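You operate a simulated robot arm through the tools that you are given. There is no shell and no other tool. Be economical: measure what you need, move in short steps, check, and stop when the job is done.

Carry out the task below with a simulated two-armed robot. There is one attempt and no reset: what you move stays moved.

JOB
Open the pot cupboard door, fetch the large cup from the shelf of the pot cupboard and stand it on the counter by the jugs and shut the door again. Shut the bottom urn drawer. Push the top urn drawer shut. Open the top freezer drawer, take the milk carton with the earliest date from the counter by the jugs and leave it in the inside of the top freezer drawer, then shut the drawer. Turn the freezer dial to -19. Fetch the oat carton from the counter in front of the basins and stand it on the counter by the jugs. Shut the left fridge door. Do these in any order. Set down upright: cup, milk carton, oat carton.

Only the result counts: the job must be done as asked and must still hold three seconds after the hand-in. Knocking over, shifting, dropping, spilling or breaking anything else fails it.

ROBOT AND FRAMES
Two 7-joint arms with fingered hands on one trunk, on a base that drives. Base frame: it is fixed to the floor where the robot stands at the start and does not move with it; the origin is under the middle of the robot, x ahead of it, y to its left, z up. Lengths are in mm, angles in rad, forces in N, time in s.
The left shoulder is at the start at [80, 241, 1670], the right one opposite. With the tool pointing down near the work surface each hand reaches from about 100 to 520 mm from the robot's upright axis, wherever it stands, measured 20 degrees to its own side. Places, roughly: bottom urn drawer [2100, -100, 200]; counter by the jugs [3700, -200, 1000]; cup [1500, 250, 500]; freezer dial [3900, -500, 200]; inside of the top freezer drawer [3700, -200, 600]; left fridge door [4800, -1700, 500]; milk carton [3750, -250, 1000]; oat carton [4750, -750, 1000]; pot cupboard door [1600, 200, 500]; top freezer drawer [3600, -300, 700]; top urn drawer [2100, -100, 800]. Payload 4.9 kg a hand.
The tool frame of a hand sits at the grasp point between the pads (the TCP): z along the fingers, y along the line on which they close. The tips reach 32 mm beyond it. Largest opening 200 mm; the body of the gripper starts 89 mm behind the TCP. The gripper is a hand of 4 fingers: y runs from the thumb to the fingers, the wrist lies at [0, 0, -267] in the tool frame.
Orientation is that of the tool frame in the base frame, as [roll, pitch, yaw] about the fixed x, y, z axes, in that order (R = Rz(yaw) Ry(pitch) Rx(roll)). With the fingers straight down and closing along the base's y, the tool's x points along the base's -x, its y along +y and its z along -z.

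CONTROLS
- The arms move only by the tool servo_tool. It takes "left_series", "right_series" or both (then of equal length, played together; a hand with none holds still); each is a list of rows, each an object of numbers (a shift or turn left out is 0): "ax", "ay", "az": the turn, a rotation vector about the tool's x, y, z in rad; "dx", "dy", "dz": the shift along the tool's x, y, z in mm. In form: [{"ax": .., "ay": .., "az": .., "dx": .., "dy": .., "dz": ..}, ...]. A call has 1 to 10 rows; each row is the pose to reach, as a shift and turn from the pose commanded when the call began, along the tool's axes at that moment. Rows are played at 5 a second. More than 50 mm and 0.15 rad between two rows, and nothing of the call is played. A pose out of reach is approached as far as the arm can. The call stops where the force on the tool passes 40 N (or 10 N more than at its start, if that is more) or the arm is blocked; 0.2 s more then pass. In this call time passes only in rows, and 0.2 s behind the last. It gives the time, the measured TCP pose, the force on the tool (base axes), the opening and the grip force at its end, in the units of the frame above (readings bear some noise), with the torque about the TCP (base axes, N m) and any sound that the robot's microphone picked up.
- Cameras (640 x 400 px; columns grow to the right, rows downward): "scene" is now at [109.6, -0.3, 1825.4]; the picture's right is [-0.02, -1.00, 0.00], its down [-0.75, 0.02, -0.67] and it looks along [0.67, -0.02, -0.75] (base axes); focal length 276 px, centre (320, 200). "left" rides on the left gripper at [-69, -69, -116] in its tool frame; the picture's right is [0.71, -0.71, 0.00], its down [0.54, 0.54, -0.64] and it looks along [0.45, 0.45, 0.77] (tool axes); focal length 226 px, centre (320, 200). "right" rides on the right gripper at [69, -69, -116] in its tool frame; the picture's right is [0.71, 0.71, 0.00], its down [-0.54, 0.54, -0.64] and it looks along [-0.45, 0.45, 0.77] (tool axes); focal length 226 px, centre (320, 200). There is no depth. A picture from a camera that has moved, and an enlarged one, comes with that camera's place and axes in the base frame and with its lens.
- get_image(camera): a new picture of that camera. It takes no simulated time.
- slide_trunk(by): slides the trunk up (or, below 0, down) by that many mm; the arms and the scene camera ride with it, the base frame stays. It gives what a move gives, with no picture.
- drive_base(legs): drives the robot by 1 to 6 legs, each [ahead, left, turn to the left] in mm, mm and rad, along the robot's own axes; the way and the turn of a leg run together, so that a leg with both is an arc; at most 1500 mm and 3.142 rad a leg. The arms and the cameras ride along, it lands a little off, and it stops where it bumps. It gives what a move gives.
- curl_fingers(finger1, finger2, finger3, thumb_bend, hand): sets how far each is bent, from 0 (flat) to 1 (curled in); at 0.3 the hand is open as for a grip, at 0.7 the pads meet at the TCP. One left out holds its place. A second passes; each finger stops where it meets its share of the squeeze, and holds until it gets a number again. It is the only way to open and close the hand. It gives what a move gives, with no picture; readings hold the bend of each and the force on the fingers (four entries, about 0 where the hand has none), thumb and palm.
- pan_tilt(pan, tilt): turns the head with the scene camera to pan (to the left, within 1.501 rad either way) and tilt (down, from -0.506 to 1.204), counted from straight ahead of the robot. It gives what a move gives.
- zoom(camera, box): a new picture of the part [left, top, right, bottom] of that camera's present view, enlarged. It takes no simulated time.
- hand_in(): hands the job in; it is judged then, once.

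Work in short steps. Places have to be worked out from the pictures, the camera data and where the tool is seen: move nearer, look again, correct. Check each grasp and each placing, and mend what went wrong. You have 207 turns and 190 pictures in all, those below and enlarged ones among them. Open the grippers and draw the arms clear of the work before you hand the job in, unless the task says otherwise; then end with one line.

The tools are called after "Emit:" as a command line: name --argument value ..., lists and objects as JSON in quotes. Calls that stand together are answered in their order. servo_tool: Moves the arms, as the interface text tells. Its arguments: {"type":"object","properties":{"left_series":{"type":"array"},"right_series":{"type":"array"}},"required":[]} The other tools are called the same way: slide_trunk (by) slides the trunk up or down; curl_fingers (finger1, finger2, finger3, thumb_bend, hand) moves the fingers one by one; drive_base (legs) drives the base; pan_tilt (pan, tilt) turns the head that bears the scene camera; get_image (camera) takes a picture; zoom (camera, box) takes an enlarged picture of a part of a camera's view; hand_in () hands the job in.

At the start:

```text
clock: 0.0
left_ee_pos: [448.9, 212.2, 922.1]
left_orientation: [3.14, -0.001, 3.141]
left_ft_force: [0.5, -0.4, -0.5]
left_moment: [-0.01, 0.05, -0.01]
left_gripper_width: 199.9
left_gripper_force: 0.2
left_shape: jaw
left_bend: [0.3, 0.3, 0.3, 0.3]
left_finger forces: [0.0, 0.0, 0.0, 0.1, 0.1, 0.1]
right_ee_pos: [533.0, -240.4, 975.8]
right_orientation: [-3.14, 0.001, -3.141]
right_ft_force: [0.9, -1.0, 0.1]
right_moment: [-0.02, -0.04, 0.0]
right_gripper_width: 199.7
right_gripper_force: 0.0
right_shape: jaw
right_bend: [0.3, 0.3, 0.3, 0.3]
right_finger forces: [0.0, 0.0, 0.0, 0.1, 0.1, 0.0]
trunk travel left (down, up): [-577.0, 263.0]
robot x, y, heading: [-1.4, 0.8, -0.001]
head pan, tilt: [-0.024, 0.841]
```

scene: 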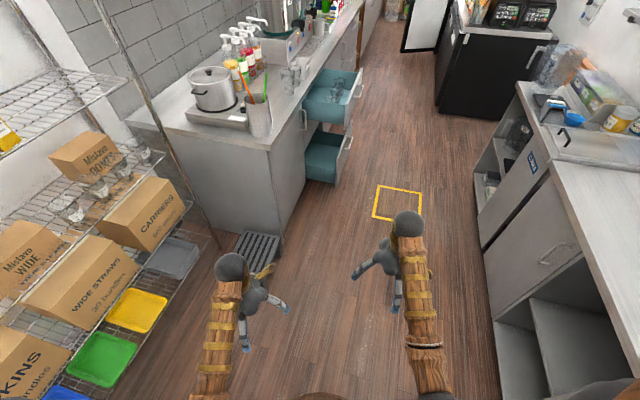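
right: 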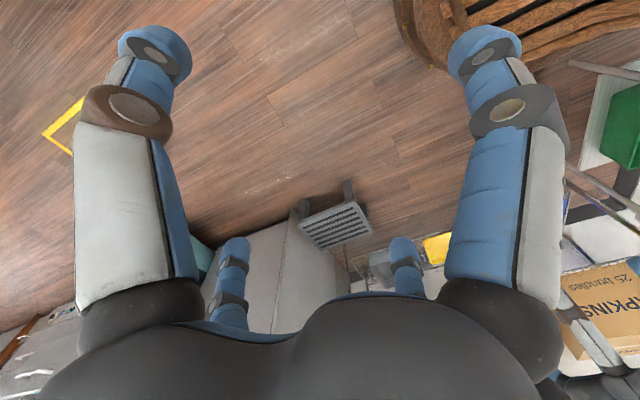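
left: 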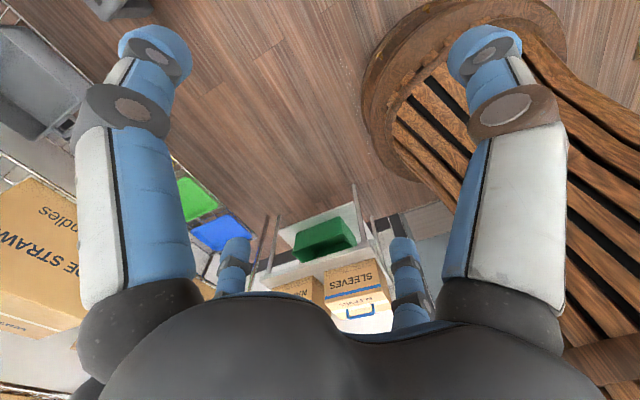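

I look ahead to get an overview of the kitchen first.

Emit:
pan_tilt --pan 0 --tilt 0.45

Emit:
get_image --camera "scene"

Emit:
zoom --camera "scene" --box '[200, 60, 420, 200]'

```text
clock: 0.9
left_ee_pos: [447.3, 213.5, 921.4]
left_orientation: [3.141, 0.0, 3.141]
left_ft_force: [0.0, 0.7, 0.8]
left_moment: [0.01, -0.01, 0.0]
left_gripper_width: 199.8
left_gripper_force: 0.0
left_shape: jaw
left_bend: [0.3, 0.3, 0.3, 0.3]
left_finger forces: [0.1, 0.0, 0.0, 0.1, 0.1, 0.0]
right_ee_pos: [534.3, -242.1, 976.0]
right_orientation: [3.141, 0.002, -3.14]
right_ft_force: [-0.4, -0.5, 1.0]
right_moment: [0.0, -0.01, 0.0]
right_gripper_width: 199.9
right_gripper_force: 0.1
right_shape: jaw
right_bend: [0.3, 0.3, 0.3, 0.3]
right_finger forces: [0.1, 0.0, 0.0, 0.1, 0.1, 0.0]
trunk travel left (down, up): [-577.0, 263.0]
robot x, y, heading: [1.2, 2.5, -0.0]
head pan, tilt: [0.0, 0.45]
```

```text
186 pictures are left
camera scene: at [122.9, 1.6, 1859.1], right [0.0, -1.0, 0.0], down [-0.44, 0.0, -0.9], along [0.9, 0.0, -0.44], focal length 276 px, centre (320, 200)
```

scene: 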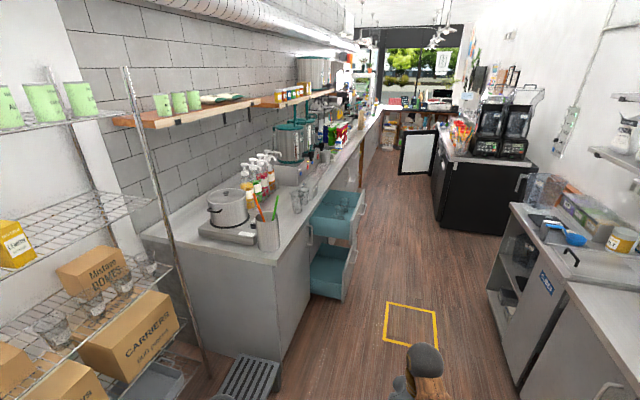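

```text
2.86 times, centred on (310, 130) of scene
camera zoom: at [122.9, 1.6, 1859.1], right [0.0, -1.0, 0.0], down [-0.44, 0.0, -0.9], along [0.9, 0.0, -0.44], focal length 789 px, centre (349, 400)
```

zoom: 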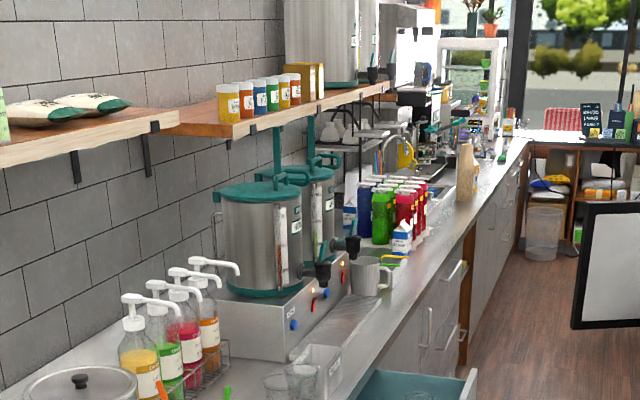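

The counter front runs slanted (about -0.32 rad), so I drive into the aisle in front of the pot cupboard and turn to face it, with a good standoff.

Emit:
drive_base --legs '[[725, -640, 0], [625, 0, 0], [0, 0, 1.25]]'

Emit:
get_image --camera "scene"

```text
clock: 12.1
left_ee_pos: [1301.5, -156.3, 922.5]
left_orientation: [-3.141, -0.001, -1.918]
left_ft_force: [-0.1, 0.1, -0.2]
left_moment: [-0.02, 0.04, 0.01]
left_gripper_width: 200.0
left_gripper_force: 0.0
left_shape: jaw
left_bend: [0.3, 0.3, 0.3, 0.3]
left_finger forces: [0.0, 0.1, 0.1, 0.0, 0.0, 0.0]
right_ee_pos: [1759.9, -231.5, 975.4]
right_orientation: [-3.14, 0.0, -1.919]
right_ft_force: [0.1, 0.5, 1.2]
right_moment: [-0.01, -0.01, 0.0]
right_gripper_width: 200.0
right_gripper_force: 0.1
right_shape: jaw
right_bend: [0.3, 0.3, 0.3, 0.3]
right_finger forces: [0.0, 0.0, 0.1, 0.0, 0.0, 0.1]
trunk travel left (down, up): [-577.0, 263.0]
robot x, y, heading: [1350.3, -651.7, 1.223]
head pan, tilt: [0.0, 0.45]
```

```text
184 pictures are left
camera scene: at [1392.1, -533.6, 1859.1], right [0.94, -0.34, 0.0], down [-0.15, -0.41, -0.9], along [0.31, 0.85, -0.44], focal length 276 px, centre (320, 200)
```

scene: 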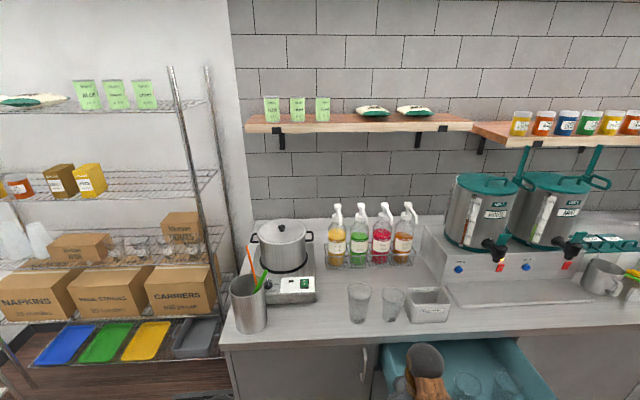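

The scene is clear. I now tilt down to see the door, its handle and the drawers.

Emit:
drive_base --legs '[[0, 0, 0.062]]'

Emit:
pan_tilt --pan 0 --tilt 0.95

Emit:
get_image --camera "scene"

```text
clock: 12.9
left_ee_pos: [1272.4, -161.2, 923.2]
left_orientation: [3.14, -0.001, -1.857]
left_ft_force: [0.3, 0.4, 0.2]
left_moment: [0.02, 0.03, -0.02]
left_gripper_width: 199.8
left_gripper_force: 0.2
left_shape: jaw
left_bend: [0.3, 0.3, 0.3, 0.3]
left_finger forces: [0.0, 0.1, 0.1, 0.1, 0.0, 0.0]
right_ee_pos: [1733.5, -206.9, 975.5]
right_orientation: [3.138, 0.0, -1.857]
right_ft_force: [0.2, -0.5, 0.4]
right_moment: [0.01, 0.06, -0.02]
right_gripper_width: 199.7
right_gripper_force: 0.0
right_shape: jaw
right_bend: [0.3, 0.3, 0.3, 0.3]
right_finger forces: [0.0, 0.1, 0.0, 0.0, 0.0, 0.1]
trunk travel left (down, up): [-577.0, 263.0]
robot x, y, heading: [1350.9, -650.5, 1.281]
head pan, tilt: [0.0, 0.45]
```

```text
clock: 13.8
left_ee_pos: [1269.8, -160.3, 921.1]
left_orientation: [3.141, 0.002, -1.858]
left_ft_force: [0.4, 0.5, 0.6]
left_moment: [0.03, 0.01, 0.0]
left_gripper_width: 199.8
left_gripper_force: 0.0
left_shape: jaw
left_bend: [0.3, 0.3, 0.3, 0.3]
left_finger forces: [0.0, 0.0, 0.0, 0.0, 0.1, 0.0]
right_ee_pos: [1732.6, -206.2, 976.9]
right_orientation: [-3.141, 0.001, -1.857]
right_ft_force: [0.4, -0.4, 0.1]
right_moment: [-0.02, 0.02, -0.01]
right_gripper_width: 199.8
right_gripper_force: 0.0
right_shape: jaw
right_bend: [0.3, 0.3, 0.3, 0.3]
right_finger forces: [0.0, 0.1, 0.1, 0.0, 0.0, 0.0]
trunk travel left (down, up): [-577.0, 263.0]
robot x, y, heading: [1350.1, -646.7, 1.283]
head pan, tilt: [0.0, 0.949]
```

```text
183 pictures are left
camera scene: at [1379.1, -549.5, 1817.3], right [0.96, -0.28, 0.0], down [-0.23, -0.78, -0.58], along [0.16, 0.56, -0.81], focal length 276 px, centre (320, 200)
```

scene: 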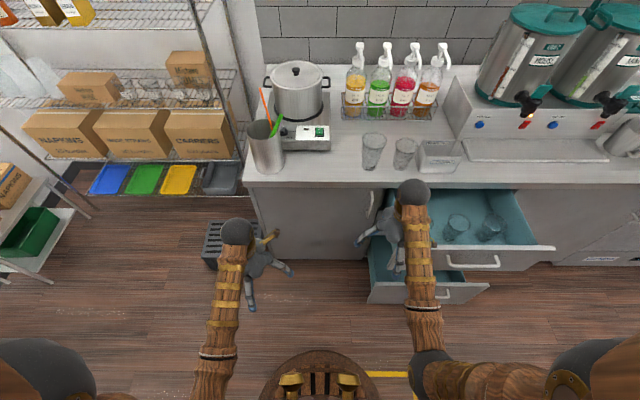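

I see the door handle (right side of the door) and both urn drawers open about 270 mm. I back off and shift right so the right hand faces the drawers.

Emit:
drive_base --legs '[[-170, 0, 0], [0, -370, 0]]'

Emit:
servo_tool --right_series '[{"ay": -0.15}, {"ay": -0.3}, {"ay": -0.45}, {"ay": -0.6}, {"ay": -0.75}, {"ay": -0.9}, {"ay": -1.05}, {"ay": -1.2}, {"ay": -1.35}, {"ay": -1.5}]'

Emit:
get_image --camera "scene"

```text
clock: 17.3
left_ee_pos: [1579.6, -428.5, 920.8]
left_orientation: [-3.141, -0.002, -1.857]
left_ft_force: [0.4, 0.1, -0.8]
left_moment: [0.01, -0.01, -0.02]
left_gripper_width: 199.9
left_gripper_force: 0.1
left_shape: jaw
left_bend: [0.3, 0.3, 0.3, 0.3]
left_finger forces: [0.0, 0.1, 0.0, 0.0, 0.0, 0.0]
right_ee_pos: [2041.7, -475.9, 975.2]
right_orientation: [3.141, -0.001, -1.859]
right_ft_force: [-0.2, 0.3, -0.5]
right_moment: [-0.01, 0.03, 0.03]
right_gripper_width: 199.7
right_gripper_force: 0.1
right_shape: jaw
right_bend: [0.3, 0.3, 0.3, 0.3]
right_finger forces: [0.0, 0.0, 0.0, 0.0, 0.0, 0.0]
trunk travel left (down, up): [-577.0, 263.0]
robot x, y, heading: [1660.9, -918.1, 1.287]
head pan, tilt: [0.0, 0.949]
```

```text
clock: 19.5
left_ee_pos: [1579.9, -427.6, 921.6]
left_orientation: [3.141, 0.0, -1.858]
left_ft_force: [-0.1, -0.9, -0.7]
left_moment: [0.0, 0.0, 0.03]
left_gripper_width: 199.6
left_gripper_force: 0.1
left_shape: jaw
left_bend: [0.3, 0.3, 0.3, 0.3]
left_finger forces: [0.1, 0.1, 0.1, 0.0, 0.0, 0.1]
right_ee_pos: [2041.2, -474.7, 976.6]
right_orientation: [-3.136, 1.501, -1.852]
right_ft_force: [-0.1, 0.6, -0.9]
right_moment: [-0.01, 0.01, 0.03]
right_gripper_width: 199.9
right_gripper_force: 0.1
right_shape: jaw
right_bend: [0.3, 0.3, 0.3, 0.3]
right_finger forces: [0.1, 0.0, 0.1, 0.0, 0.0, 0.1]
trunk travel left (down, up): [-577.0, 263.0]
robot x, y, heading: [1656.1, -917.6, 1.285]
head pan, tilt: [0.0, 0.949]
```

```text
182 pictures are left
camera scene: at [1687.0, -817.8, 1817.2], right [0.96, -0.28, 0.0], down [-0.23, -0.78, -0.58], along [0.17, 0.56, -0.81], focal length 276 px, centre (320, 200)
```

scene: 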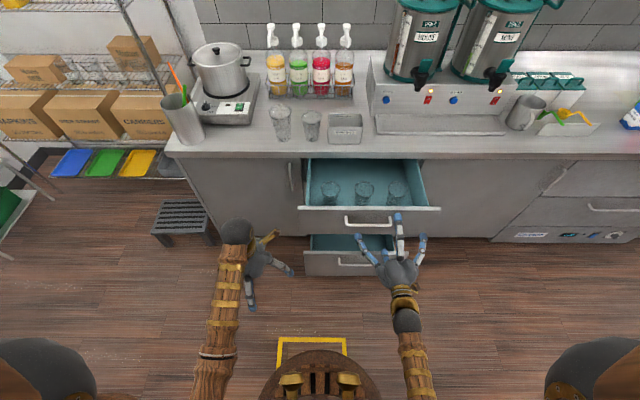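

The right hand points forward now, at lateral 244 where the drawer centre is at ~211. I close the hand to a point and lower the trunk to the top drawer's height.

Emit:
curl_fingers --hand "right" --finger1 0.7 --finger2 0.7 --finger3 0.7 --thumb_bend 0.7

Emit:
slide_trunk --by -200

Emit:
get_image --camera "scene"

Emit:
get_image --camera "right"

```text
clock: 20.5
left_ee_pos: [1579.9, -429.5, 922.1]
left_orientation: [3.14, 0.0, -1.859]
left_ft_force: [0.0, 0.6, 0.2]
left_moment: [-0.01, -0.01, 0.01]
left_gripper_width: 199.9
left_gripper_force: 0.1
left_shape: jaw
left_bend: [0.3, 0.3, 0.3, 0.3]
left_finger forces: [0.1, 0.1, 0.1, 0.1, 0.1, 0.0]
right_ee_pos: [2041.9, -475.2, 975.4]
right_orientation: [3.135, 1.499, -1.862]
right_ft_force: [-0.2, -0.1, -0.2]
right_moment: [0.0, -0.02, 0.02]
right_gripper_width: 2.1
right_gripper_force: 0.1
right_shape: fingers
right_bend: [0.69, 0.69, 0.69, 0.69]
right_finger forces: [0.1, 0.1, 0.0, 0.0, 0.0, 0.0]
trunk travel left (down, up): [-577.0, 263.0]
robot x, y, heading: [1657.9, -919.2, 1.284]
head pan, tilt: [0.0, 0.949]
```

```text
clock: 22.7
left_ee_pos: [1580.7, -427.9, 723.0]
left_orientation: [3.141, 0.0, -1.859]
left_ft_force: [0.7, -0.3, 0.2]
left_moment: [-0.03, 0.03, 0.0]
left_gripper_width: 199.8
left_gripper_force: 0.1
left_shape: jaw
left_bend: [0.3, 0.3, 0.3, 0.3]
left_finger forces: [0.0, 0.1, 0.0, 0.0, 0.0, 0.1]
right_ee_pos: [2042.1, -475.2, 775.5]
right_orientation: [3.137, 1.499, -1.864]
right_ft_force: [-0.2, -0.8, -0.1]
right_moment: [0.0, -0.01, -0.02]
right_gripper_width: 1.8
right_gripper_force: 0.1
right_shape: fingers
right_bend: [0.69, 0.69, 0.69, 0.69]
right_finger forces: [0.0, 0.0, 0.0, 0.0, 0.1, 0.1]
trunk travel left (down, up): [-377.0, 463.0]
robot x, y, heading: [1660.4, -917.3, 1.283]
head pan, tilt: [0.0, 0.949]
```

```text
181 pictures are left
camera scene: at [1688.0, -818.7, 1617.3], right [0.96, -0.28, 0.0], down [-0.23, -0.78, -0.58], along [0.17, 0.56, -0.81], focal length 276 px, centre (320, 200)
```

scene: 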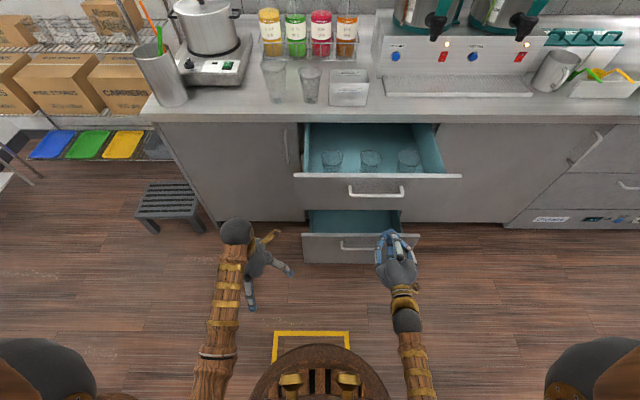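

```text
180 pictures are left
camera right: at [2073.9, -609.4, 714.5], right [-0.69, 0.15, -0.71], down [-0.69, -0.42, 0.59], along [-0.21, 0.89, 0.4], focal length 226 px, centre (320, 200)
```

right: 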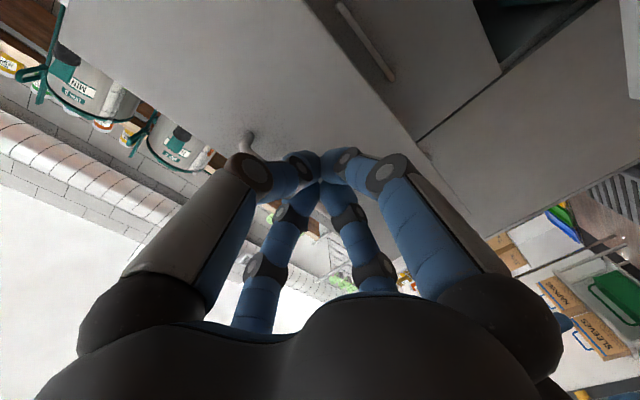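

Counter top is at z≈892, its front ~1010 from the axis, the top drawer's face ~778. I drive ahead, pushing the drawer gently, then finish with the arm.

Emit:
drive_base --legs '[[330, 0, 0]]'

Emit:
servo_tool --right_series '[{"dz": 20}, {"dz": 40}, {"dz": 60}, {"dz": 80}, {"dz": 100}, {"dz": 120}, {"dz": 140}, {"dz": 160}]'

Emit:
get_image --camera "scene"

```text
clock: 24.8
left_ee_pos: [1672.2, -113.3, 721.2]
left_orientation: [-3.141, 0.0, -1.857]
left_ft_force: [0.5, -0.2, -0.7]
left_moment: [-0.02, -0.01, -0.02]
left_gripper_width: 199.8
left_gripper_force: 0.1
left_shape: jaw
left_bend: [0.3, 0.3, 0.3, 0.3]
left_finger forces: [0.1, 0.1, 0.0, 0.0, 0.0, 0.1]
right_ee_pos: [2133.8, -159.1, 775.4]
right_orientation: [3.138, 1.499, -1.863]
right_ft_force: [0.4, -0.4, -0.5]
right_moment: [-0.01, 0.03, -0.04]
right_gripper_width: 2.1
right_gripper_force: 0.0
right_shape: fingers
right_bend: [0.69, 0.69, 0.69, 0.69]
right_finger forces: [0.0, 0.0, 0.0, 0.1, 0.0, 0.1]
trunk travel left (down, up): [-377.0, 463.0]
robot x, y, heading: [1749.8, -602.3, 1.281]
head pan, tilt: [0.0, 0.949]
```

```text
clock: 26.3
left_ee_pos: [1673.6, -114.0, 721.6]
left_orientation: [-3.141, 0.0, -1.855]
left_ft_force: [-0.1, 0.0, -0.4]
left_moment: [-0.01, 0.0, 0.0]
left_gripper_width: 199.9
left_gripper_force: 0.0
left_shape: jaw
left_bend: [0.3, 0.3, 0.3, 0.3]
left_finger forces: [0.0, 0.0, 0.0, 0.1, 0.0, 0.1]
right_ee_pos: [2165.3, -47.3, 766.1]
right_orientation: [3.114, 1.5, -1.888]
right_ft_force: [-3.6, -10.3, 3.6]
right_moment: [0.21, -0.07, 0.04]
right_gripper_width: 2.2
right_gripper_force: 8.6
right_shape: fingers
right_bend: [0.69, 0.69, 0.69, 0.69]
right_finger forces: [0.1, 5.9, 11.0, 0.1, 0.0, 0.0]
trunk travel left (down, up): [-377.0, 463.0]
robot x, y, heading: [1752.1, -604.3, 1.284]
head pan, tilt: [0.0, 0.949]
stopped in row 7 (right hand): the force on the tool passed its limit at 60 N (the readings are from after the stop); the commanded pose is now the measured one
```

```text
179 pictures are left
camera scene: at [1780.2, -504.9, 1617.3], right [0.96, -0.28, 0.0], down [-0.23, -0.78, -0.58], along [0.16, 0.56, -0.81], focal length 276 px, centre (320, 200)
```

scene: 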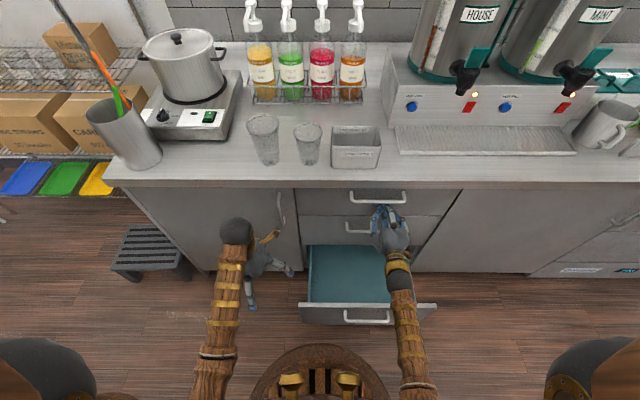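

The top drawer moved in and the force rose to a stop. I draw the hand back and zoom in on the face.

Emit:
drive_base --legs '[[-250, 0, 0]]'

Emit:
zoom --camera "scene" --box '[240, 120, 480, 270]'

```text
clock: 28.1
left_ee_pos: [1600.7, -356.2, 722.6]
left_orientation: [-3.141, 0.001, -1.857]
left_ft_force: [0.2, 1.0, -0.4]
left_moment: [0.0, 0.04, 0.0]
left_gripper_width: 199.7
left_gripper_force: 0.1
left_shape: jaw
left_bend: [0.3, 0.3, 0.3, 0.3]
left_finger forces: [0.0, 0.0, 0.1, 0.1, 0.0, 0.0]
right_ee_pos: [2095.1, -288.6, 765.8]
right_orientation: [3.12, 1.499, -1.878]
right_ft_force: [0.5, -0.8, -0.3]
right_moment: [-0.04, 0.0, 0.01]
right_gripper_width: 2.4
right_gripper_force: 0.0
right_shape: fingers
right_bend: [0.69, 0.69, 0.69, 0.69]
right_finger forces: [0.0, 0.0, 0.0, 0.0, 0.0, 0.1]
trunk travel left (down, up): [-377.0, 463.0]
robot x, y, heading: [1681.6, -841.1, 1.28]
head pan, tilt: [0.0, 0.949]
```

```text
2.67 times, centred on (360, 195) of scene
camera zoom: at [1709.5, -745.3, 1617.2], right [0.96, -0.28, 0.0], down [-0.23, -0.78, -0.58], along [0.16, 0.56, -0.81], focal length 736 px, centre (213, 213)
```

zoom: 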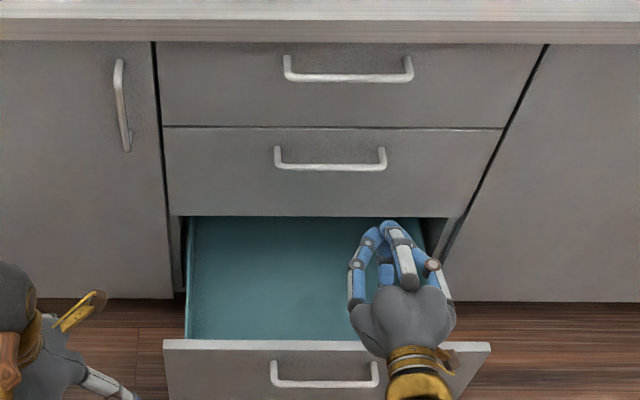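

Top urn drawer is flush. For the bottom drawer I back up, lower the trunk fully, and pitch the right hand down to reach z≈230.

Emit:
drive_base --legs '[[-130, 0, 0]]'

Emit:
slide_trunk --by -377

Emit:
servo_tool --right_series '[{"ay": 0.14}, {"ay": 0.28}, {"ay": 0.42}, {"ay": 0.56}, {"ay": 0.7}, {"ay": 0.7, "dx": 40}, {"ay": 0.7, "dx": 80}, {"ay": 0.7, "dx": 120}, {"ay": 0.7, "dx": 150}]'

Emit:
get_image --camera "scene"

```text
clock: 29.4
left_ee_pos: [1564.3, -481.1, 721.1]
left_orientation: [3.141, -0.001, -1.852]
left_ft_force: [-1.1, 0.2, 0.5]
left_moment: [0.04, 0.01, 0.01]
left_gripper_width: 200.0
left_gripper_force: 0.0
left_shape: jaw
left_bend: [0.3, 0.3, 0.3, 0.3]
left_finger forces: [0.0, 0.0, 0.0, 0.1, 0.0, 0.1]
right_ee_pos: [2059.2, -413.2, 765.0]
right_orientation: [3.119, 1.499, -1.876]
right_ft_force: [-0.3, 0.8, 0.5]
right_moment: [-0.02, 0.05, 0.01]
right_gripper_width: 2.2
right_gripper_force: 0.0
right_shape: fingers
right_bend: [0.69, 0.69, 0.69, 0.69]
right_finger forces: [0.0, 0.0, 0.0, 0.0, 0.0, 0.0]
trunk travel left (down, up): [-377.0, 463.0]
robot x, y, heading: [1644.0, -972.6, 1.288]
head pan, tilt: [0.0, 0.949]
```

```text
clock: 33.0
left_ee_pos: [1562.7, -479.9, 345.0]
left_orientation: [3.141, -0.002, -1.855]
left_ft_force: [-0.2, 0.0, 0.2]
left_moment: [0.02, -0.02, -0.03]
left_gripper_width: 199.9
left_gripper_force: 0.0
left_shape: jaw
left_bend: [0.3, 0.3, 0.3, 0.3]
left_finger forces: [0.0, 0.0, 0.0, 0.0, 0.0, 0.1]
right_ee_pos: [2058.3, -413.0, 388.5]
right_orientation: [3.116, 1.499, -1.877]
right_ft_force: [-0.7, -0.6, 0.3]
right_moment: [-0.01, -0.01, -0.02]
right_gripper_width: 2.2
right_gripper_force: 0.0
right_shape: fingers
right_bend: [0.69, 0.69, 0.69, 0.69]
right_finger forces: [0.0, 0.1, 0.0, 0.0, 0.1, 0.1]
trunk travel left (down, up): [0.0, 840.0]
robot x, y, heading: [1645.0, -971.0, 1.286]
head pan, tilt: [0.0, 0.949]
```

```text
clock: 35.0
left_ee_pos: [1563.0, -479.2, 344.8]
left_orientation: [3.141, 0.0, -1.854]
left_ft_force: [0.8, -0.2, -0.3]
left_moment: [-0.02, -0.04, -0.01]
left_gripper_width: 199.6
left_gripper_force: 0.0
left_shape: jaw
left_bend: [0.3, 0.3, 0.3, 0.3]
left_finger forces: [0.0, 0.0, 0.0, 0.0, 0.1, 0.0]
right_ee_pos: [2056.2, -423.2, 238.9]
right_orientation: [3.14, 0.799, -1.856]
right_ft_force: [-0.6, -0.3, 0.0]
right_moment: [-0.01, 0.03, 0.0]
right_gripper_width: 2.4
right_gripper_force: 0.2
right_shape: fingers
right_bend: [0.69, 0.69, 0.69, 0.69]
right_finger forces: [0.0, 0.0, 0.1, 0.0, 0.1, 0.1]
trunk travel left (down, up): [0.0, 840.0]
robot x, y, heading: [1643.0, -974.3, 1.288]
head pan, tilt: [0.0, 0.949]
```

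```text
177 pictures are left
camera scene: at [1673.1, -870.1, 1240.2], right [0.96, -0.28, 0.0], down [-0.23, -0.78, -0.58], along [0.16, 0.56, -0.81], focal length 276 px, centre (320, 200)
```

scene: 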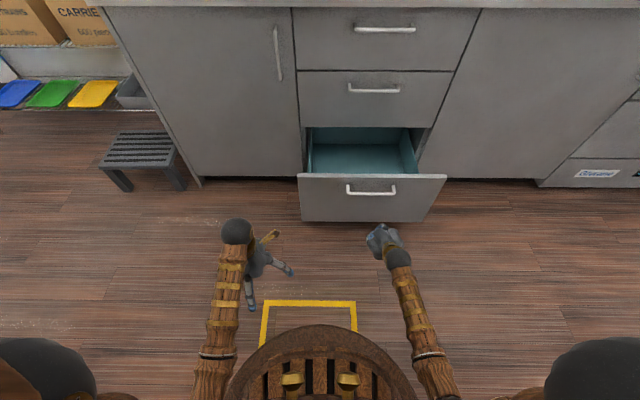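

The fist faces the bottom drawer. I drive ahead to push it most of the way, then finish with the arm moving horizontally.

Emit:
drive_base --legs '[[320, 0, 0]]'

Emit:
servo_tool --right_series '[{"dz": 14, "dx": -14}, {"dz": 28, "dx": -28}, {"dz": 42, "dx": -41}, {"dz": 56, "dx": -54}, {"dz": 70, "dx": -68}, {"dz": 84, "dx": -81}, {"dz": 98, "dx": -95}]'

Emit:
get_image --camera "scene"

```text
clock: 37.2
left_ee_pos: [1651.8, -176.7, 345.0]
left_orientation: [3.141, -0.001, -1.853]
left_ft_force: [0.2, -0.6, 0.7]
left_moment: [-0.04, 0.0, -0.02]
left_gripper_width: 199.8
left_gripper_force: 0.0
left_shape: jaw
left_bend: [0.3, 0.3, 0.3, 0.3]
left_finger forces: [0.0, 0.0, 0.1, 0.0, 0.0, 0.0]
right_ee_pos: [2143.9, -118.1, 240.0]
right_orientation: [3.141, 0.796, -1.855]
right_ft_force: [0.7, -0.3, -0.5]
right_moment: [-0.02, 0.02, -0.01]
right_gripper_width: 2.7
right_gripper_force: 0.0
right_shape: fingers
right_bend: [0.69, 0.68, 0.7, 0.69]
right_finger forces: [0.0, 0.0, 0.0, 0.0, 0.1, 0.0]
trunk travel left (down, up): [0.0, 840.0]
robot x, y, heading: [1731.4, -667.9, 1.294]
head pan, tilt: [0.0, 0.949]
```

```text
clock: 38.3
left_ee_pos: [1652.2, -176.0, 345.8]
left_orientation: [3.14, -0.002, -1.855]
left_ft_force: [0.7, 0.8, -0.1]
left_moment: [0.01, -0.02, 0.0]
left_gripper_width: 199.8
left_gripper_force: 0.1
left_shape: jaw
left_bend: [0.3, 0.3, 0.3, 0.3]
left_finger forces: [0.0, 0.0, 0.0, 0.0, 0.0, 0.0]
right_ee_pos: [2167.7, -43.9, 232.6]
right_orientation: [3.14, 0.784, -1.855]
right_ft_force: [-5.1, -12.0, 4.1]
right_moment: [0.33, -0.13, 0.08]
right_gripper_width: 2.6
right_gripper_force: 6.1
right_shape: fingers
right_bend: [0.69, 0.68, 0.71, 0.69]
right_finger forces: [0.0, 0.1, 13.4, 0.0, 0.0, 0.1]
trunk travel left (down, up): [0.0, 840.0]
robot x, y, heading: [1732.1, -669.2, 1.289]
head pan, tilt: [0.0, 0.949]
stopped in row 5 (right hand): the force on the tool passed its limit at 56 N (the readings are from after the stop); the commanded pose is now the measured one
```

```text
176 pictures are left
camera scene: at [1761.2, -566.8, 1240.2], right [0.96, -0.28, 0.0], down [-0.23, -0.78, -0.58], along [0.16, 0.56, -0.81], focal length 276 px, centre (320, 200)
```

scene: 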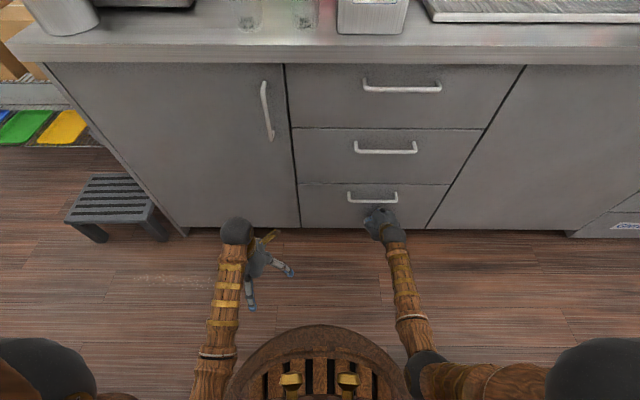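

Both urn drawers are flush. Now the pot cupboard: the handle bar is at about lateral −136, z 700–865. I back off, raise the trunk and turn the left hand to point forward, folding the right one.

Emit:
drive_base --legs '[[-300, 0, 0]]'

Emit:
slide_trunk --by 420

Emit:
servo_tool --left_series '[{"ay": -0.15}, {"ay": -0.3}, {"ay": -0.45}, {"ay": -0.6}, {"ay": -0.75}, {"ay": -0.9}, {"ay": -1.05}, {"ay": -1.2}, {"ay": -1.35}, {"ay": -1.5}]'

Emit:
get_image --camera "scene"

```text
clock: 40.4
left_ee_pos: [1565.6, -468.8, 344.8]
left_orientation: [-3.141, 0.0, -1.851]
left_ft_force: [-0.9, 0.8, -0.3]
left_moment: [0.03, 0.0, 0.01]
left_gripper_width: 199.9
left_gripper_force: 0.0
left_shape: jaw
left_bend: [0.3, 0.3, 0.3, 0.3]
left_finger forces: [0.0, 0.0, 0.0, 0.1, 0.0, 0.1]
right_ee_pos: [2080.8, -331.8, 233.7]
right_orientation: [3.139, 0.788, -1.85]
right_ft_force: [-0.6, 0.3, 0.0]
right_moment: [0.01, 0.02, 0.04]
right_gripper_width: 2.8
right_gripper_force: 0.1
right_shape: fingers
right_bend: [0.69, 0.68, 0.71, 0.69]
right_finger forces: [0.0, 0.0, 0.0, 0.0, 0.0, 0.0]
trunk travel left (down, up): [0.0, 840.0]
robot x, y, heading: [1647.7, -960.2, 1.287]
head pan, tilt: [0.0, 0.949]
```

```text
refused: 420 is not a number from -400 to 400
```

```text
clock: 42.8
left_ee_pos: [1548.7, -437.7, 402.9]
left_orientation: [0.061, 1.54, 1.387]
left_ft_force: [0.2, 0.5, -0.4]
left_moment: [-0.03, -0.01, 0.0]
left_gripper_width: 200.3
left_gripper_force: 0.1
left_shape: jaw
left_bend: [0.3, 0.3, 0.3, 0.3]
left_finger forces: [0.0, 0.1, 0.1, 0.0, 0.0, 0.0]
right_ee_pos: [2080.4, -331.3, 232.5]
right_orientation: [-3.14, 0.786, -1.852]
right_ft_force: [0.7, -0.1, 0.1]
right_moment: [0.0, 0.03, 0.04]
right_gripper_width: 2.8
right_gripper_force: 0.1
right_shape: fingers
right_bend: [0.69, 0.68, 0.71, 0.69]
right_finger forces: [0.0, 0.0, 0.1, 0.0, 0.1, 0.0]
trunk travel left (down, up): [0.0, 840.0]
robot x, y, heading: [1646.4, -959.3, 1.29]
head pan, tilt: [0.0, 0.949]
stopped in row 10 (left hand): the arm was blocked; the commanded pose is now the measured one
```

```text
175 pictures are left
camera scene: at [1675.3, -858.8, 1239.1], right [0.96, -0.28, 0.0], down [-0.22, -0.78, -0.58], along [0.16, 0.56, -0.81], focal length 276 px, centre (320, 200)
```

scene: 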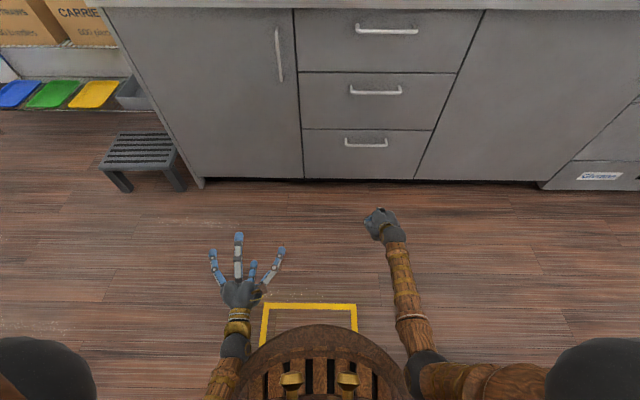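

The left hand now points ahead. I raise the trunk so it sits at z≈783 and shift left ~107 to line up with the handle, then approach partly and check with the cameras.

Emit:
slide_trunk --by 380

Emit:
drive_base --legs '[[0, 107, 0], [390, 0, 0]]'

Emit:
get_image --camera "scene"

Emit:
get_image --camera "left"

```text
clock: 46.4
left_ee_pos: [1554.0, -443.1, 776.6]
left_orientation: [0.022, 1.551, 1.342]
left_ft_force: [-0.1, -0.6, 1.1]
left_moment: [-0.01, -0.03, 0.0]
left_gripper_width: 199.9
left_gripper_force: 0.1
left_shape: jaw
left_bend: [0.3, 0.3, 0.3, 0.3]
left_finger forces: [0.0, 0.0, 0.0, 0.1, 0.0, 0.1]
right_ee_pos: [2080.6, -332.0, 613.6]
right_orientation: [3.14, 0.786, -1.853]
right_ft_force: [-0.3, 0.8, -0.8]
right_moment: [0.0, -0.02, 0.04]
right_gripper_width: 2.8
right_gripper_force: 0.1
right_shape: fingers
right_bend: [0.69, 0.68, 0.71, 0.69]
right_finger forces: [0.0, 0.0, 0.1, 0.1, 0.0, 0.0]
trunk travel left (down, up): [-380.0, 460.0]
robot x, y, heading: [1648.0, -960.7, 1.289]
head pan, tilt: [0.0, 0.949]
```

```text
clock: 49.1
left_ee_pos: [1529.0, -144.1, 776.8]
left_orientation: [0.017, 1.555, 1.336]
left_ft_force: [-1.0, 0.7, 0.1]
left_moment: [0.04, -0.04, 0.01]
left_gripper_width: 200.0
left_gripper_force: 0.0
left_shape: jaw
left_bend: [0.3, 0.3, 0.3, 0.3]
left_finger forces: [0.0, 0.0, 0.1, 0.0, 0.0, 0.0]
right_ee_pos: [2055.0, -42.1, 603.1]
right_orientation: [-3.137, 0.766, -1.85]
right_ft_force: [-7.4, -24.9, 6.8]
right_moment: [1.13, -0.4, -0.01]
right_gripper_width: 8.3
right_gripper_force: 13.4
right_shape: fingers
right_bend: [0.66, 0.7, 0.7, 0.7]
right_finger forces: [0.0, 0.0, 26.2, 0.0, 0.0, 0.1]
trunk travel left (down, up): [-380.0, 460.0]
robot x, y, heading: [1619.7, -661.2, 1.293]
head pan, tilt: [0.0, 0.949]
stopped in leg 2: the force on the tool passed its limit at 51 N (the readings are from after the stop); the commanded pose is now the measured one
```

```text
174 pictures are left
camera scene: at [1650.4, -558.3, 1620.0], right [0.96, -0.28, 0.0], down [-0.22, -0.78, -0.58], along [0.16, 0.56, -0.81], focal length 276 px, centre (320, 200)
```

scene: 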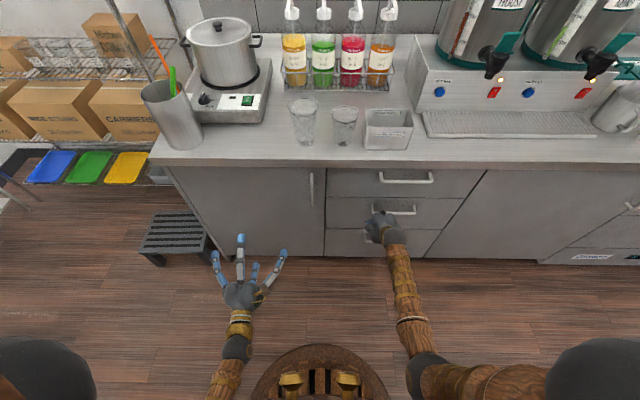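

```text
173 pictures are left
camera left: at [1565.4, -274.8, 841.9], right [0.69, -0.17, -0.71], down [-0.68, -0.48, -0.55], along [-0.25, 0.86, -0.44], focal length 226 px, centre (320, 200)
```

left: 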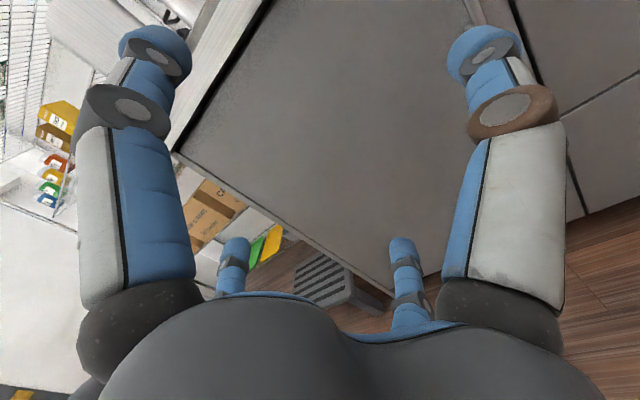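

The right fist just pressed the (shut) middle drawer front, harmless; I shifted the wrong way. I back off, retract the right arm, and then move right ~210.

Emit:
drive_base --legs '[[-100, 0, 0]]'

Emit:
servo_tool --right_series '[{"dz": -32, "dx": 30}, {"dz": -64, "dx": 60}, {"dz": -96, "dx": 90}, {"dz": -128, "dx": 120}, {"dz": -160, "dx": 150}, {"dz": -190, "dx": 180}, {"dz": -190, "dx": 180, "dy": -40}, {"dz": -190, "dx": 180, "dy": -80}]'

Emit:
drive_base --legs '[[0, -210, 0]]'

Emit:
get_image --camera "scene"

```text
clock: 50.3
left_ee_pos: [1501.7, -238.7, 776.9]
left_orientation: [0.034, 1.553, 1.352]
left_ft_force: [-0.5, 0.3, -0.4]
left_moment: [0.01, 0.01, -0.02]
left_gripper_width: 200.0
left_gripper_force: 0.1
left_shape: jaw
left_bend: [0.3, 0.3, 0.3, 0.3]
left_finger forces: [0.1, 0.0, 0.0, 0.1, 0.1, 0.0]
right_ee_pos: [2027.1, -134.5, 606.8]
right_orientation: [-3.139, 0.772, -1.849]
right_ft_force: [0.2, 0.4, -0.2]
right_moment: [0.0, 0.01, 0.01]
right_gripper_width: 5.4
right_gripper_force: 0.1
right_shape: fingers
right_bend: [0.68, 0.68, 0.72, 0.69]
right_finger forces: [0.0, 0.0, 0.0, 0.1, 0.0, 0.1]
trunk travel left (down, up): [-380.0, 460.0]
robot x, y, heading: [1599.4, -754.4, 1.289]
head pan, tilt: [0.0, 0.949]
```

```text
clock: 52.1
left_ee_pos: [1502.2, -239.3, 777.9]
left_orientation: [0.077, 1.554, 1.397]
left_ft_force: [0.2, -0.7, 0.4]
left_moment: [-0.02, -0.04, -0.04]
left_gripper_width: 199.9
left_gripper_force: 0.2
left_shape: jaw
left_bend: [0.3, 0.3, 0.3, 0.3]
left_finger forces: [0.0, 0.1, 0.0, 0.0, 0.0, 0.1]
right_ee_pos: [2033.8, -406.1, 618.2]
right_orientation: [3.139, 0.774, -1.851]
right_ft_force: [0.2, -0.2, 0.3]
right_moment: [-0.01, 0.01, 0.0]
right_gripper_width: 5.4
right_gripper_force: 0.1
right_shape: fingers
right_bend: [0.68, 0.68, 0.72, 0.69]
right_finger forces: [0.0, 0.0, 0.0, 0.1, 0.0, 0.0]
trunk travel left (down, up): [-380.0, 460.0]
robot x, y, heading: [1593.2, -755.9, 1.288]
head pan, tilt: [0.0, 0.949]
```

```text
clock: 53.8
left_ee_pos: [1710.5, -298.2, 779.3]
left_orientation: [0.046, 1.553, 1.363]
left_ft_force: [-0.2, -0.5, 0.7]
left_moment: [-0.03, 0.0, 0.02]
left_gripper_width: 200.1
left_gripper_force: 0.1
left_shape: jaw
left_bend: [0.3, 0.3, 0.3, 0.3]
left_finger forces: [0.0, 0.0, 0.0, 0.0, 0.1, 0.0]
right_ee_pos: [2242.0, -465.9, 616.7]
right_orientation: [-3.142, 0.773, -1.849]
right_ft_force: [-0.5, -0.2, -0.1]
right_moment: [0.0, 0.02, 0.0]
right_gripper_width: 5.8
right_gripper_force: 0.0
right_shape: fingers
right_bend: [0.68, 0.68, 0.72, 0.69]
right_finger forces: [0.0, 0.0, 0.0, 0.0, 0.1, 0.1]
trunk travel left (down, up): [-380.0, 460.0]
robot x, y, heading: [1800.0, -816.5, 1.288]
head pan, tilt: [0.0, 0.949]
```

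```text
172 pictures are left
camera scene: at [1832.4, -714.6, 1620.2], right [0.96, -0.28, 0.0], down [-0.22, -0.78, -0.58], along [0.16, 0.56, -0.81], focal length 276 px, centre (320, 200)
```

scene: 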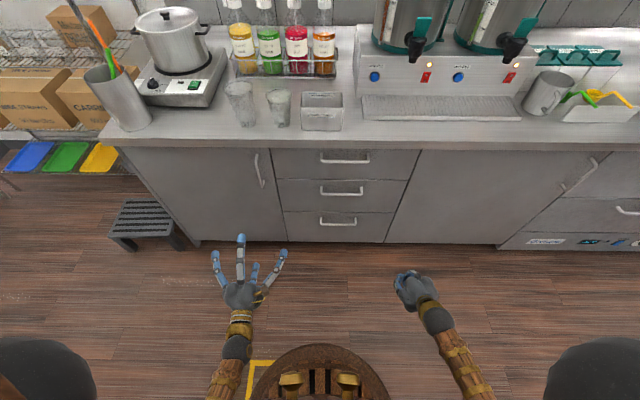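

Handle now at lateral −243, hand at −231: aligned. I drive ahead 300 and check.

Emit:
drive_base --legs '[[300, 0, 0]]'

Emit:
get_image --camera "scene"

Emit:
get_image --camera "left"

```text
clock: 55.8
left_ee_pos: [1799.1, -12.7, 776.6]
left_orientation: [0.043, 1.553, 1.352]
left_ft_force: [0.3, 0.3, -0.7]
left_moment: [0.01, 0.0, 0.03]
left_gripper_width: 199.8
left_gripper_force: 0.1
left_shape: jaw
left_bend: [0.3, 0.3, 0.3, 0.3]
left_finger forces: [0.1, 0.1, 0.0, 0.0, 0.0, 0.0]
right_ee_pos: [2327.9, -183.8, 618.5]
right_orientation: [3.141, 0.774, -1.86]
right_ft_force: [0.2, 0.7, -0.5]
right_moment: [-0.01, -0.01, -0.05]
right_gripper_width: 5.4
right_gripper_force: 0.0
right_shape: fingers
right_bend: [0.68, 0.68, 0.72, 0.69]
right_finger forces: [0.0, 0.1, 0.1, 0.1, 0.1, 0.0]
trunk travel left (down, up): [-380.0, 460.0]
robot x, y, heading: [1883.9, -529.1, 1.276]
head pan, tilt: [0.0, 0.949]
```

```text
171 pictures are left
camera scene: at [1916.4, -429.0, 1620.2], right [0.96, -0.28, 0.0], down [-0.23, -0.78, -0.58], along [0.17, 0.56, -0.81], focal length 276 px, centre (320, 200)
```

scene: 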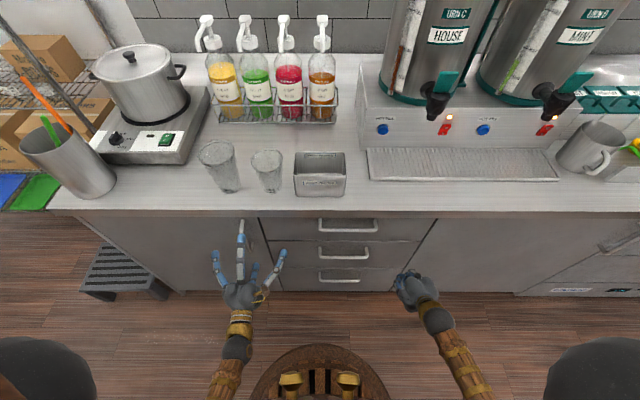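

```text
170 pictures are left
camera left: at [1833.8, -143.8, 842.4], right [0.69, -0.17, -0.71], down [-0.69, -0.47, -0.55], along [-0.24, 0.86, -0.44], focal length 226 px, centre (320, 200)
```

left: 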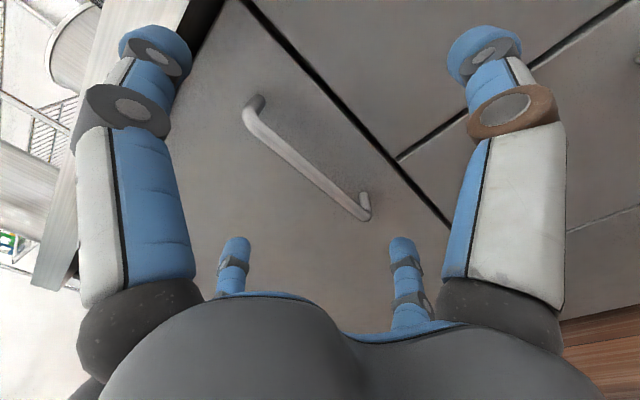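

The handle runs right through the hand's centre line. I advance the left hand ~55 mm carefully until near contact.

Emit:
servo_tool --left_series '[{"dz": 10}, {"dz": 20}, {"dz": 30}, {"dz": 40}, {"dz": 48}, {"dz": 55}]'

Emit:
get_image --camera "left"

```text
clock: 57.2
left_ee_pos: [1811.5, 40.9, 777.9]
left_orientation: [0.032, 1.553, 1.342]
left_ft_force: [-0.8, -0.2, 1.0]
left_moment: [0.0, -0.02, 0.03]
left_gripper_width: 200.1
left_gripper_force: 0.1
left_shape: jaw
left_bend: [0.3, 0.3, 0.3, 0.3]
left_finger forces: [0.0, 0.0, 0.0, 0.1, 0.0, 0.0]
right_ee_pos: [2327.6, -184.1, 617.6]
right_orientation: [-3.141, 0.773, -1.858]
right_ft_force: [0.2, 0.7, 0.4]
right_moment: [0.03, -0.01, -0.02]
right_gripper_width: 5.3
right_gripper_force: 0.1
right_shape: fingers
right_bend: [0.68, 0.68, 0.72, 0.69]
right_finger forces: [0.1, 0.1, 0.0, 0.1, 0.0, 0.0]
trunk travel left (down, up): [-380.0, 460.0]
robot x, y, heading: [1885.3, -527.9, 1.282]
head pan, tilt: [0.0, 0.949]
```

```text
169 pictures are left
camera left: at [1847.0, -90.9, 843.3], right [0.69, -0.17, -0.71], down [-0.69, -0.47, -0.55], along [-0.24, 0.86, -0.44], focal length 226 px, centre (320, 200)
```

left: 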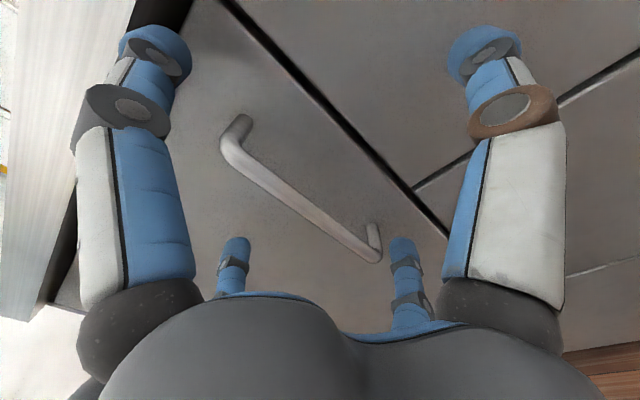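

The bar is now at the TCP. I close the left hand on it.

Emit:
curl_fingers --hand "left" --finger1 0.75 --finger2 0.75 --finger3 0.75 --thumb_bend 0.75

Emit:
get_image --camera "left"

```text
clock: 58.2
left_ee_pos: [1810.8, 40.0, 776.9]
left_orientation: [0.01, 1.554, 1.32]
left_ft_force: [-7.8, 3.3, 0.3]
left_moment: [-0.01, -0.03, 0.11]
left_gripper_width: 0.1
left_gripper_force: 4.5
left_shape: fingers
left_bend: [0.73, 0.64, 0.73, 0.72]
left_finger forces: [0.0, 8.0, 0.5, 0.0, 0.0, 0.0]
right_ee_pos: [2328.1, -184.4, 618.8]
right_orientation: [3.14, 0.775, -1.856]
right_ft_force: [1.0, -0.3, -0.3]
right_moment: [0.0, 0.0, 0.0]
right_gripper_width: 5.5
right_gripper_force: 0.0
right_shape: fingers
right_bend: [0.68, 0.68, 0.72, 0.69]
right_finger forces: [0.1, 0.0, 0.1, 0.1, 0.0, 0.0]
trunk travel left (down, up): [-380.0, 460.0]
robot x, y, heading: [1889.9, -532.1, 1.285]
head pan, tilt: [0.0, 0.949]
```

```text
168 pictures are left
camera left: at [1846.0, -90.8, 843.2], right [0.69, -0.17, -0.71], down [-0.69, -0.47, -0.55], along [-0.24, 0.86, -0.44], focal length 226 px, centre (320, 200)
```

left: 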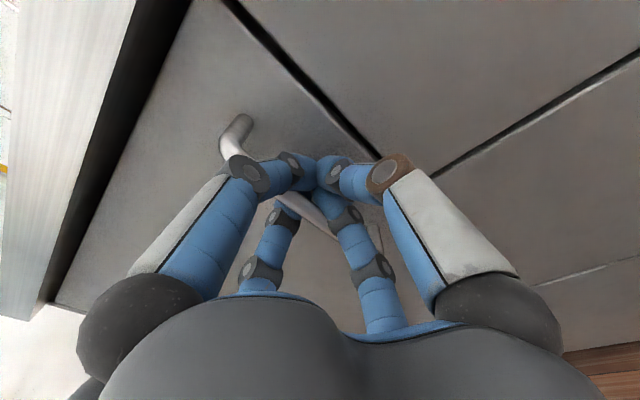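

Fingers wrap the bar; I pull gently back with the arm and look whether the door follows.

Emit:
servo_tool --left_series '[{"dz": -12}, {"dz": -24}, {"dz": -36}, {"dz": -48}, {"dz": -60}]'

Emit:
get_image --camera "left"

```text
clock: 59.4
left_ee_pos: [1795.3, -17.0, 777.1]
left_orientation: [-0.023, 1.552, 1.287]
left_ft_force: [-13.8, 8.1, 0.2]
left_moment: [-0.01, 0.0, 0.11]
left_gripper_width: 0.0
left_gripper_force: 7.7
left_shape: fingers
left_bend: [0.73, 0.6, 0.73, 0.72]
left_finger forces: [0.0, 16.1, 0.0, 0.0, 0.1, 0.1]
right_ee_pos: [2327.6, -184.1, 617.4]
right_orientation: [-3.139, 0.771, -1.856]
right_ft_force: [0.1, -0.2, -0.2]
right_moment: [0.01, -0.01, 0.0]
right_gripper_width: 5.3
right_gripper_force: 0.0
right_shape: fingers
right_bend: [0.68, 0.68, 0.72, 0.69]
right_finger forces: [0.0, 0.0, 0.1, 0.0, 0.0, 0.0]
trunk travel left (down, up): [-380.0, 460.0]
robot x, y, heading: [1886.9, -529.0, 1.282]
head pan, tilt: [0.0, 0.949]
```

```text
167 pictures are left
camera left: at [1831.2, -148.9, 842.7], right [0.69, -0.17, -0.71], down [-0.69, -0.47, -0.55], along [-0.24, 0.86, -0.44], focal length 226 px, centre (320, 200)
```

left: 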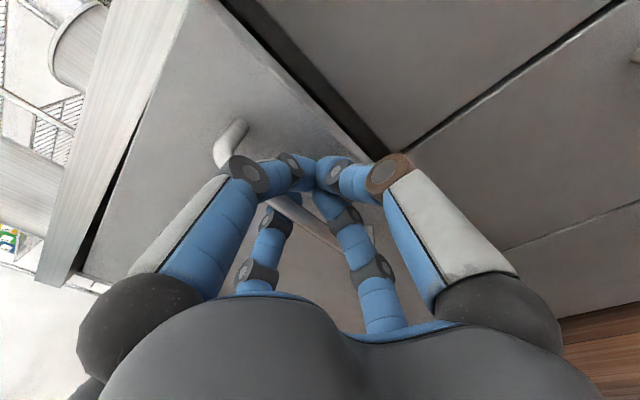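

The door follows (open ~7°). I now orbit the robot about the hinge in small arc legs, keeping hold of the handle.

Emit:
drive_base --legs '[[-84, 62, -0.11], [-84, 62, -0.11]]'

Emit:
get_image --camera "scene"

```text
clock: 61.3
left_ee_pos: [1734.6, -115.2, 778.3]
left_orientation: [-0.043, 1.553, 1.047]
left_ft_force: [-13.5, 11.5, 0.1]
left_moment: [0.0, 0.02, 0.1]
left_gripper_width: 0.0
left_gripper_force: 8.9
left_shape: fingers
left_bend: [0.73, 0.59, 0.73, 0.72]
left_finger forces: [0.0, 16.8, 0.1, 0.1, 0.1, 0.0]
right_ee_pos: [2214.4, -395.0, 617.2]
right_orientation: [-3.138, 0.774, -2.078]
right_ft_force: [0.1, -0.5, 0.0]
right_moment: [-0.02, 0.02, 0.01]
right_gripper_width: 5.4
right_gripper_force: 0.1
right_shape: fingers
right_bend: [0.68, 0.68, 0.72, 0.69]
right_finger forces: [0.0, 0.0, 0.0, 0.0, 0.1, 0.1]
trunk travel left (down, up): [-380.0, 460.0]
robot x, y, heading: [1710.0, -633.9, 1.056]
head pan, tilt: [0.0, 0.949]
```

```text
166 pictures are left
camera scene: at [1758.5, -542.5, 1620.2], right [0.87, -0.49, 0.0], down [-0.4, -0.71, -0.58], along [0.28, 0.51, -0.81], focal length 276 px, centre (320, 200)
```

scene: 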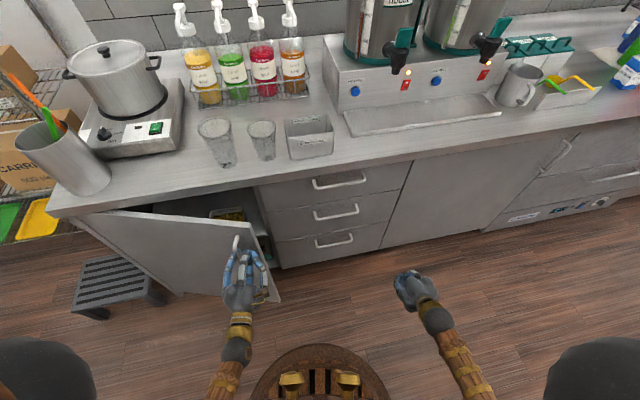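

Works nicely. I continue the orbit.

Emit:
drive_base --legs '[[-84, 62, -0.11], [-84, 62, -0.11], [-84, 62, -0.11], [-84, 62, -0.11]]'

Emit:
get_image --camera "scene"

```text
clock: 64.8
left_ee_pos: [1545.3, -260.7, 778.1]
left_orientation: [-0.051, 1.553, 0.595]
left_ft_force: [-8.8, 16.7, 0.4]
left_moment: [0.02, -0.02, 0.15]
left_gripper_width: 0.2
left_gripper_force: 8.8
left_shape: fingers
left_bend: [0.73, 0.58, 0.73, 0.72]
left_finger forces: [0.0, 17.8, 0.1, 0.0, 0.0, 0.1]
right_ee_pos: [1861.9, -721.5, 618.4]
right_orientation: [-3.138, 0.774, -2.523]
right_ft_force: [-0.2, -0.1, 0.1]
right_moment: [-0.01, -0.05, 0.02]
right_gripper_width: 5.4
right_gripper_force: 0.0
right_shape: fingers
right_bend: [0.68, 0.68, 0.72, 0.69]
right_finger forces: [0.0, 0.0, 0.0, 0.0, 0.0, 0.1]
trunk travel left (down, up): [-380.0, 460.0]
robot x, y, heading: [1298.8, -717.8, 0.621]
head pan, tilt: [0.0, 0.949]
```

```text
165 pictures are left
camera scene: at [1384.6, -657.2, 1620.2], right [0.58, -0.82, 0.0], down [-0.66, -0.47, -0.58], along [0.48, 0.34, -0.81], focal length 276 px, centre (320, 200)
```

scene: 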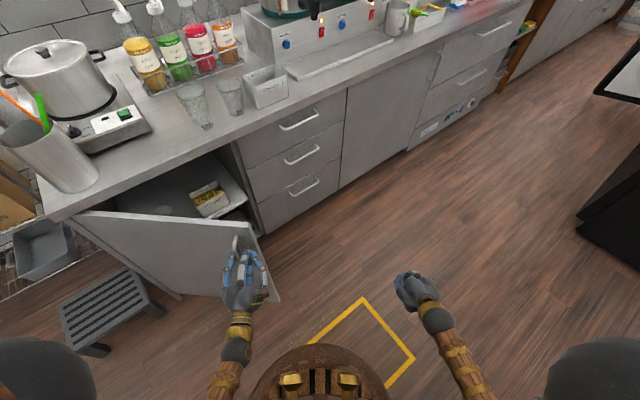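

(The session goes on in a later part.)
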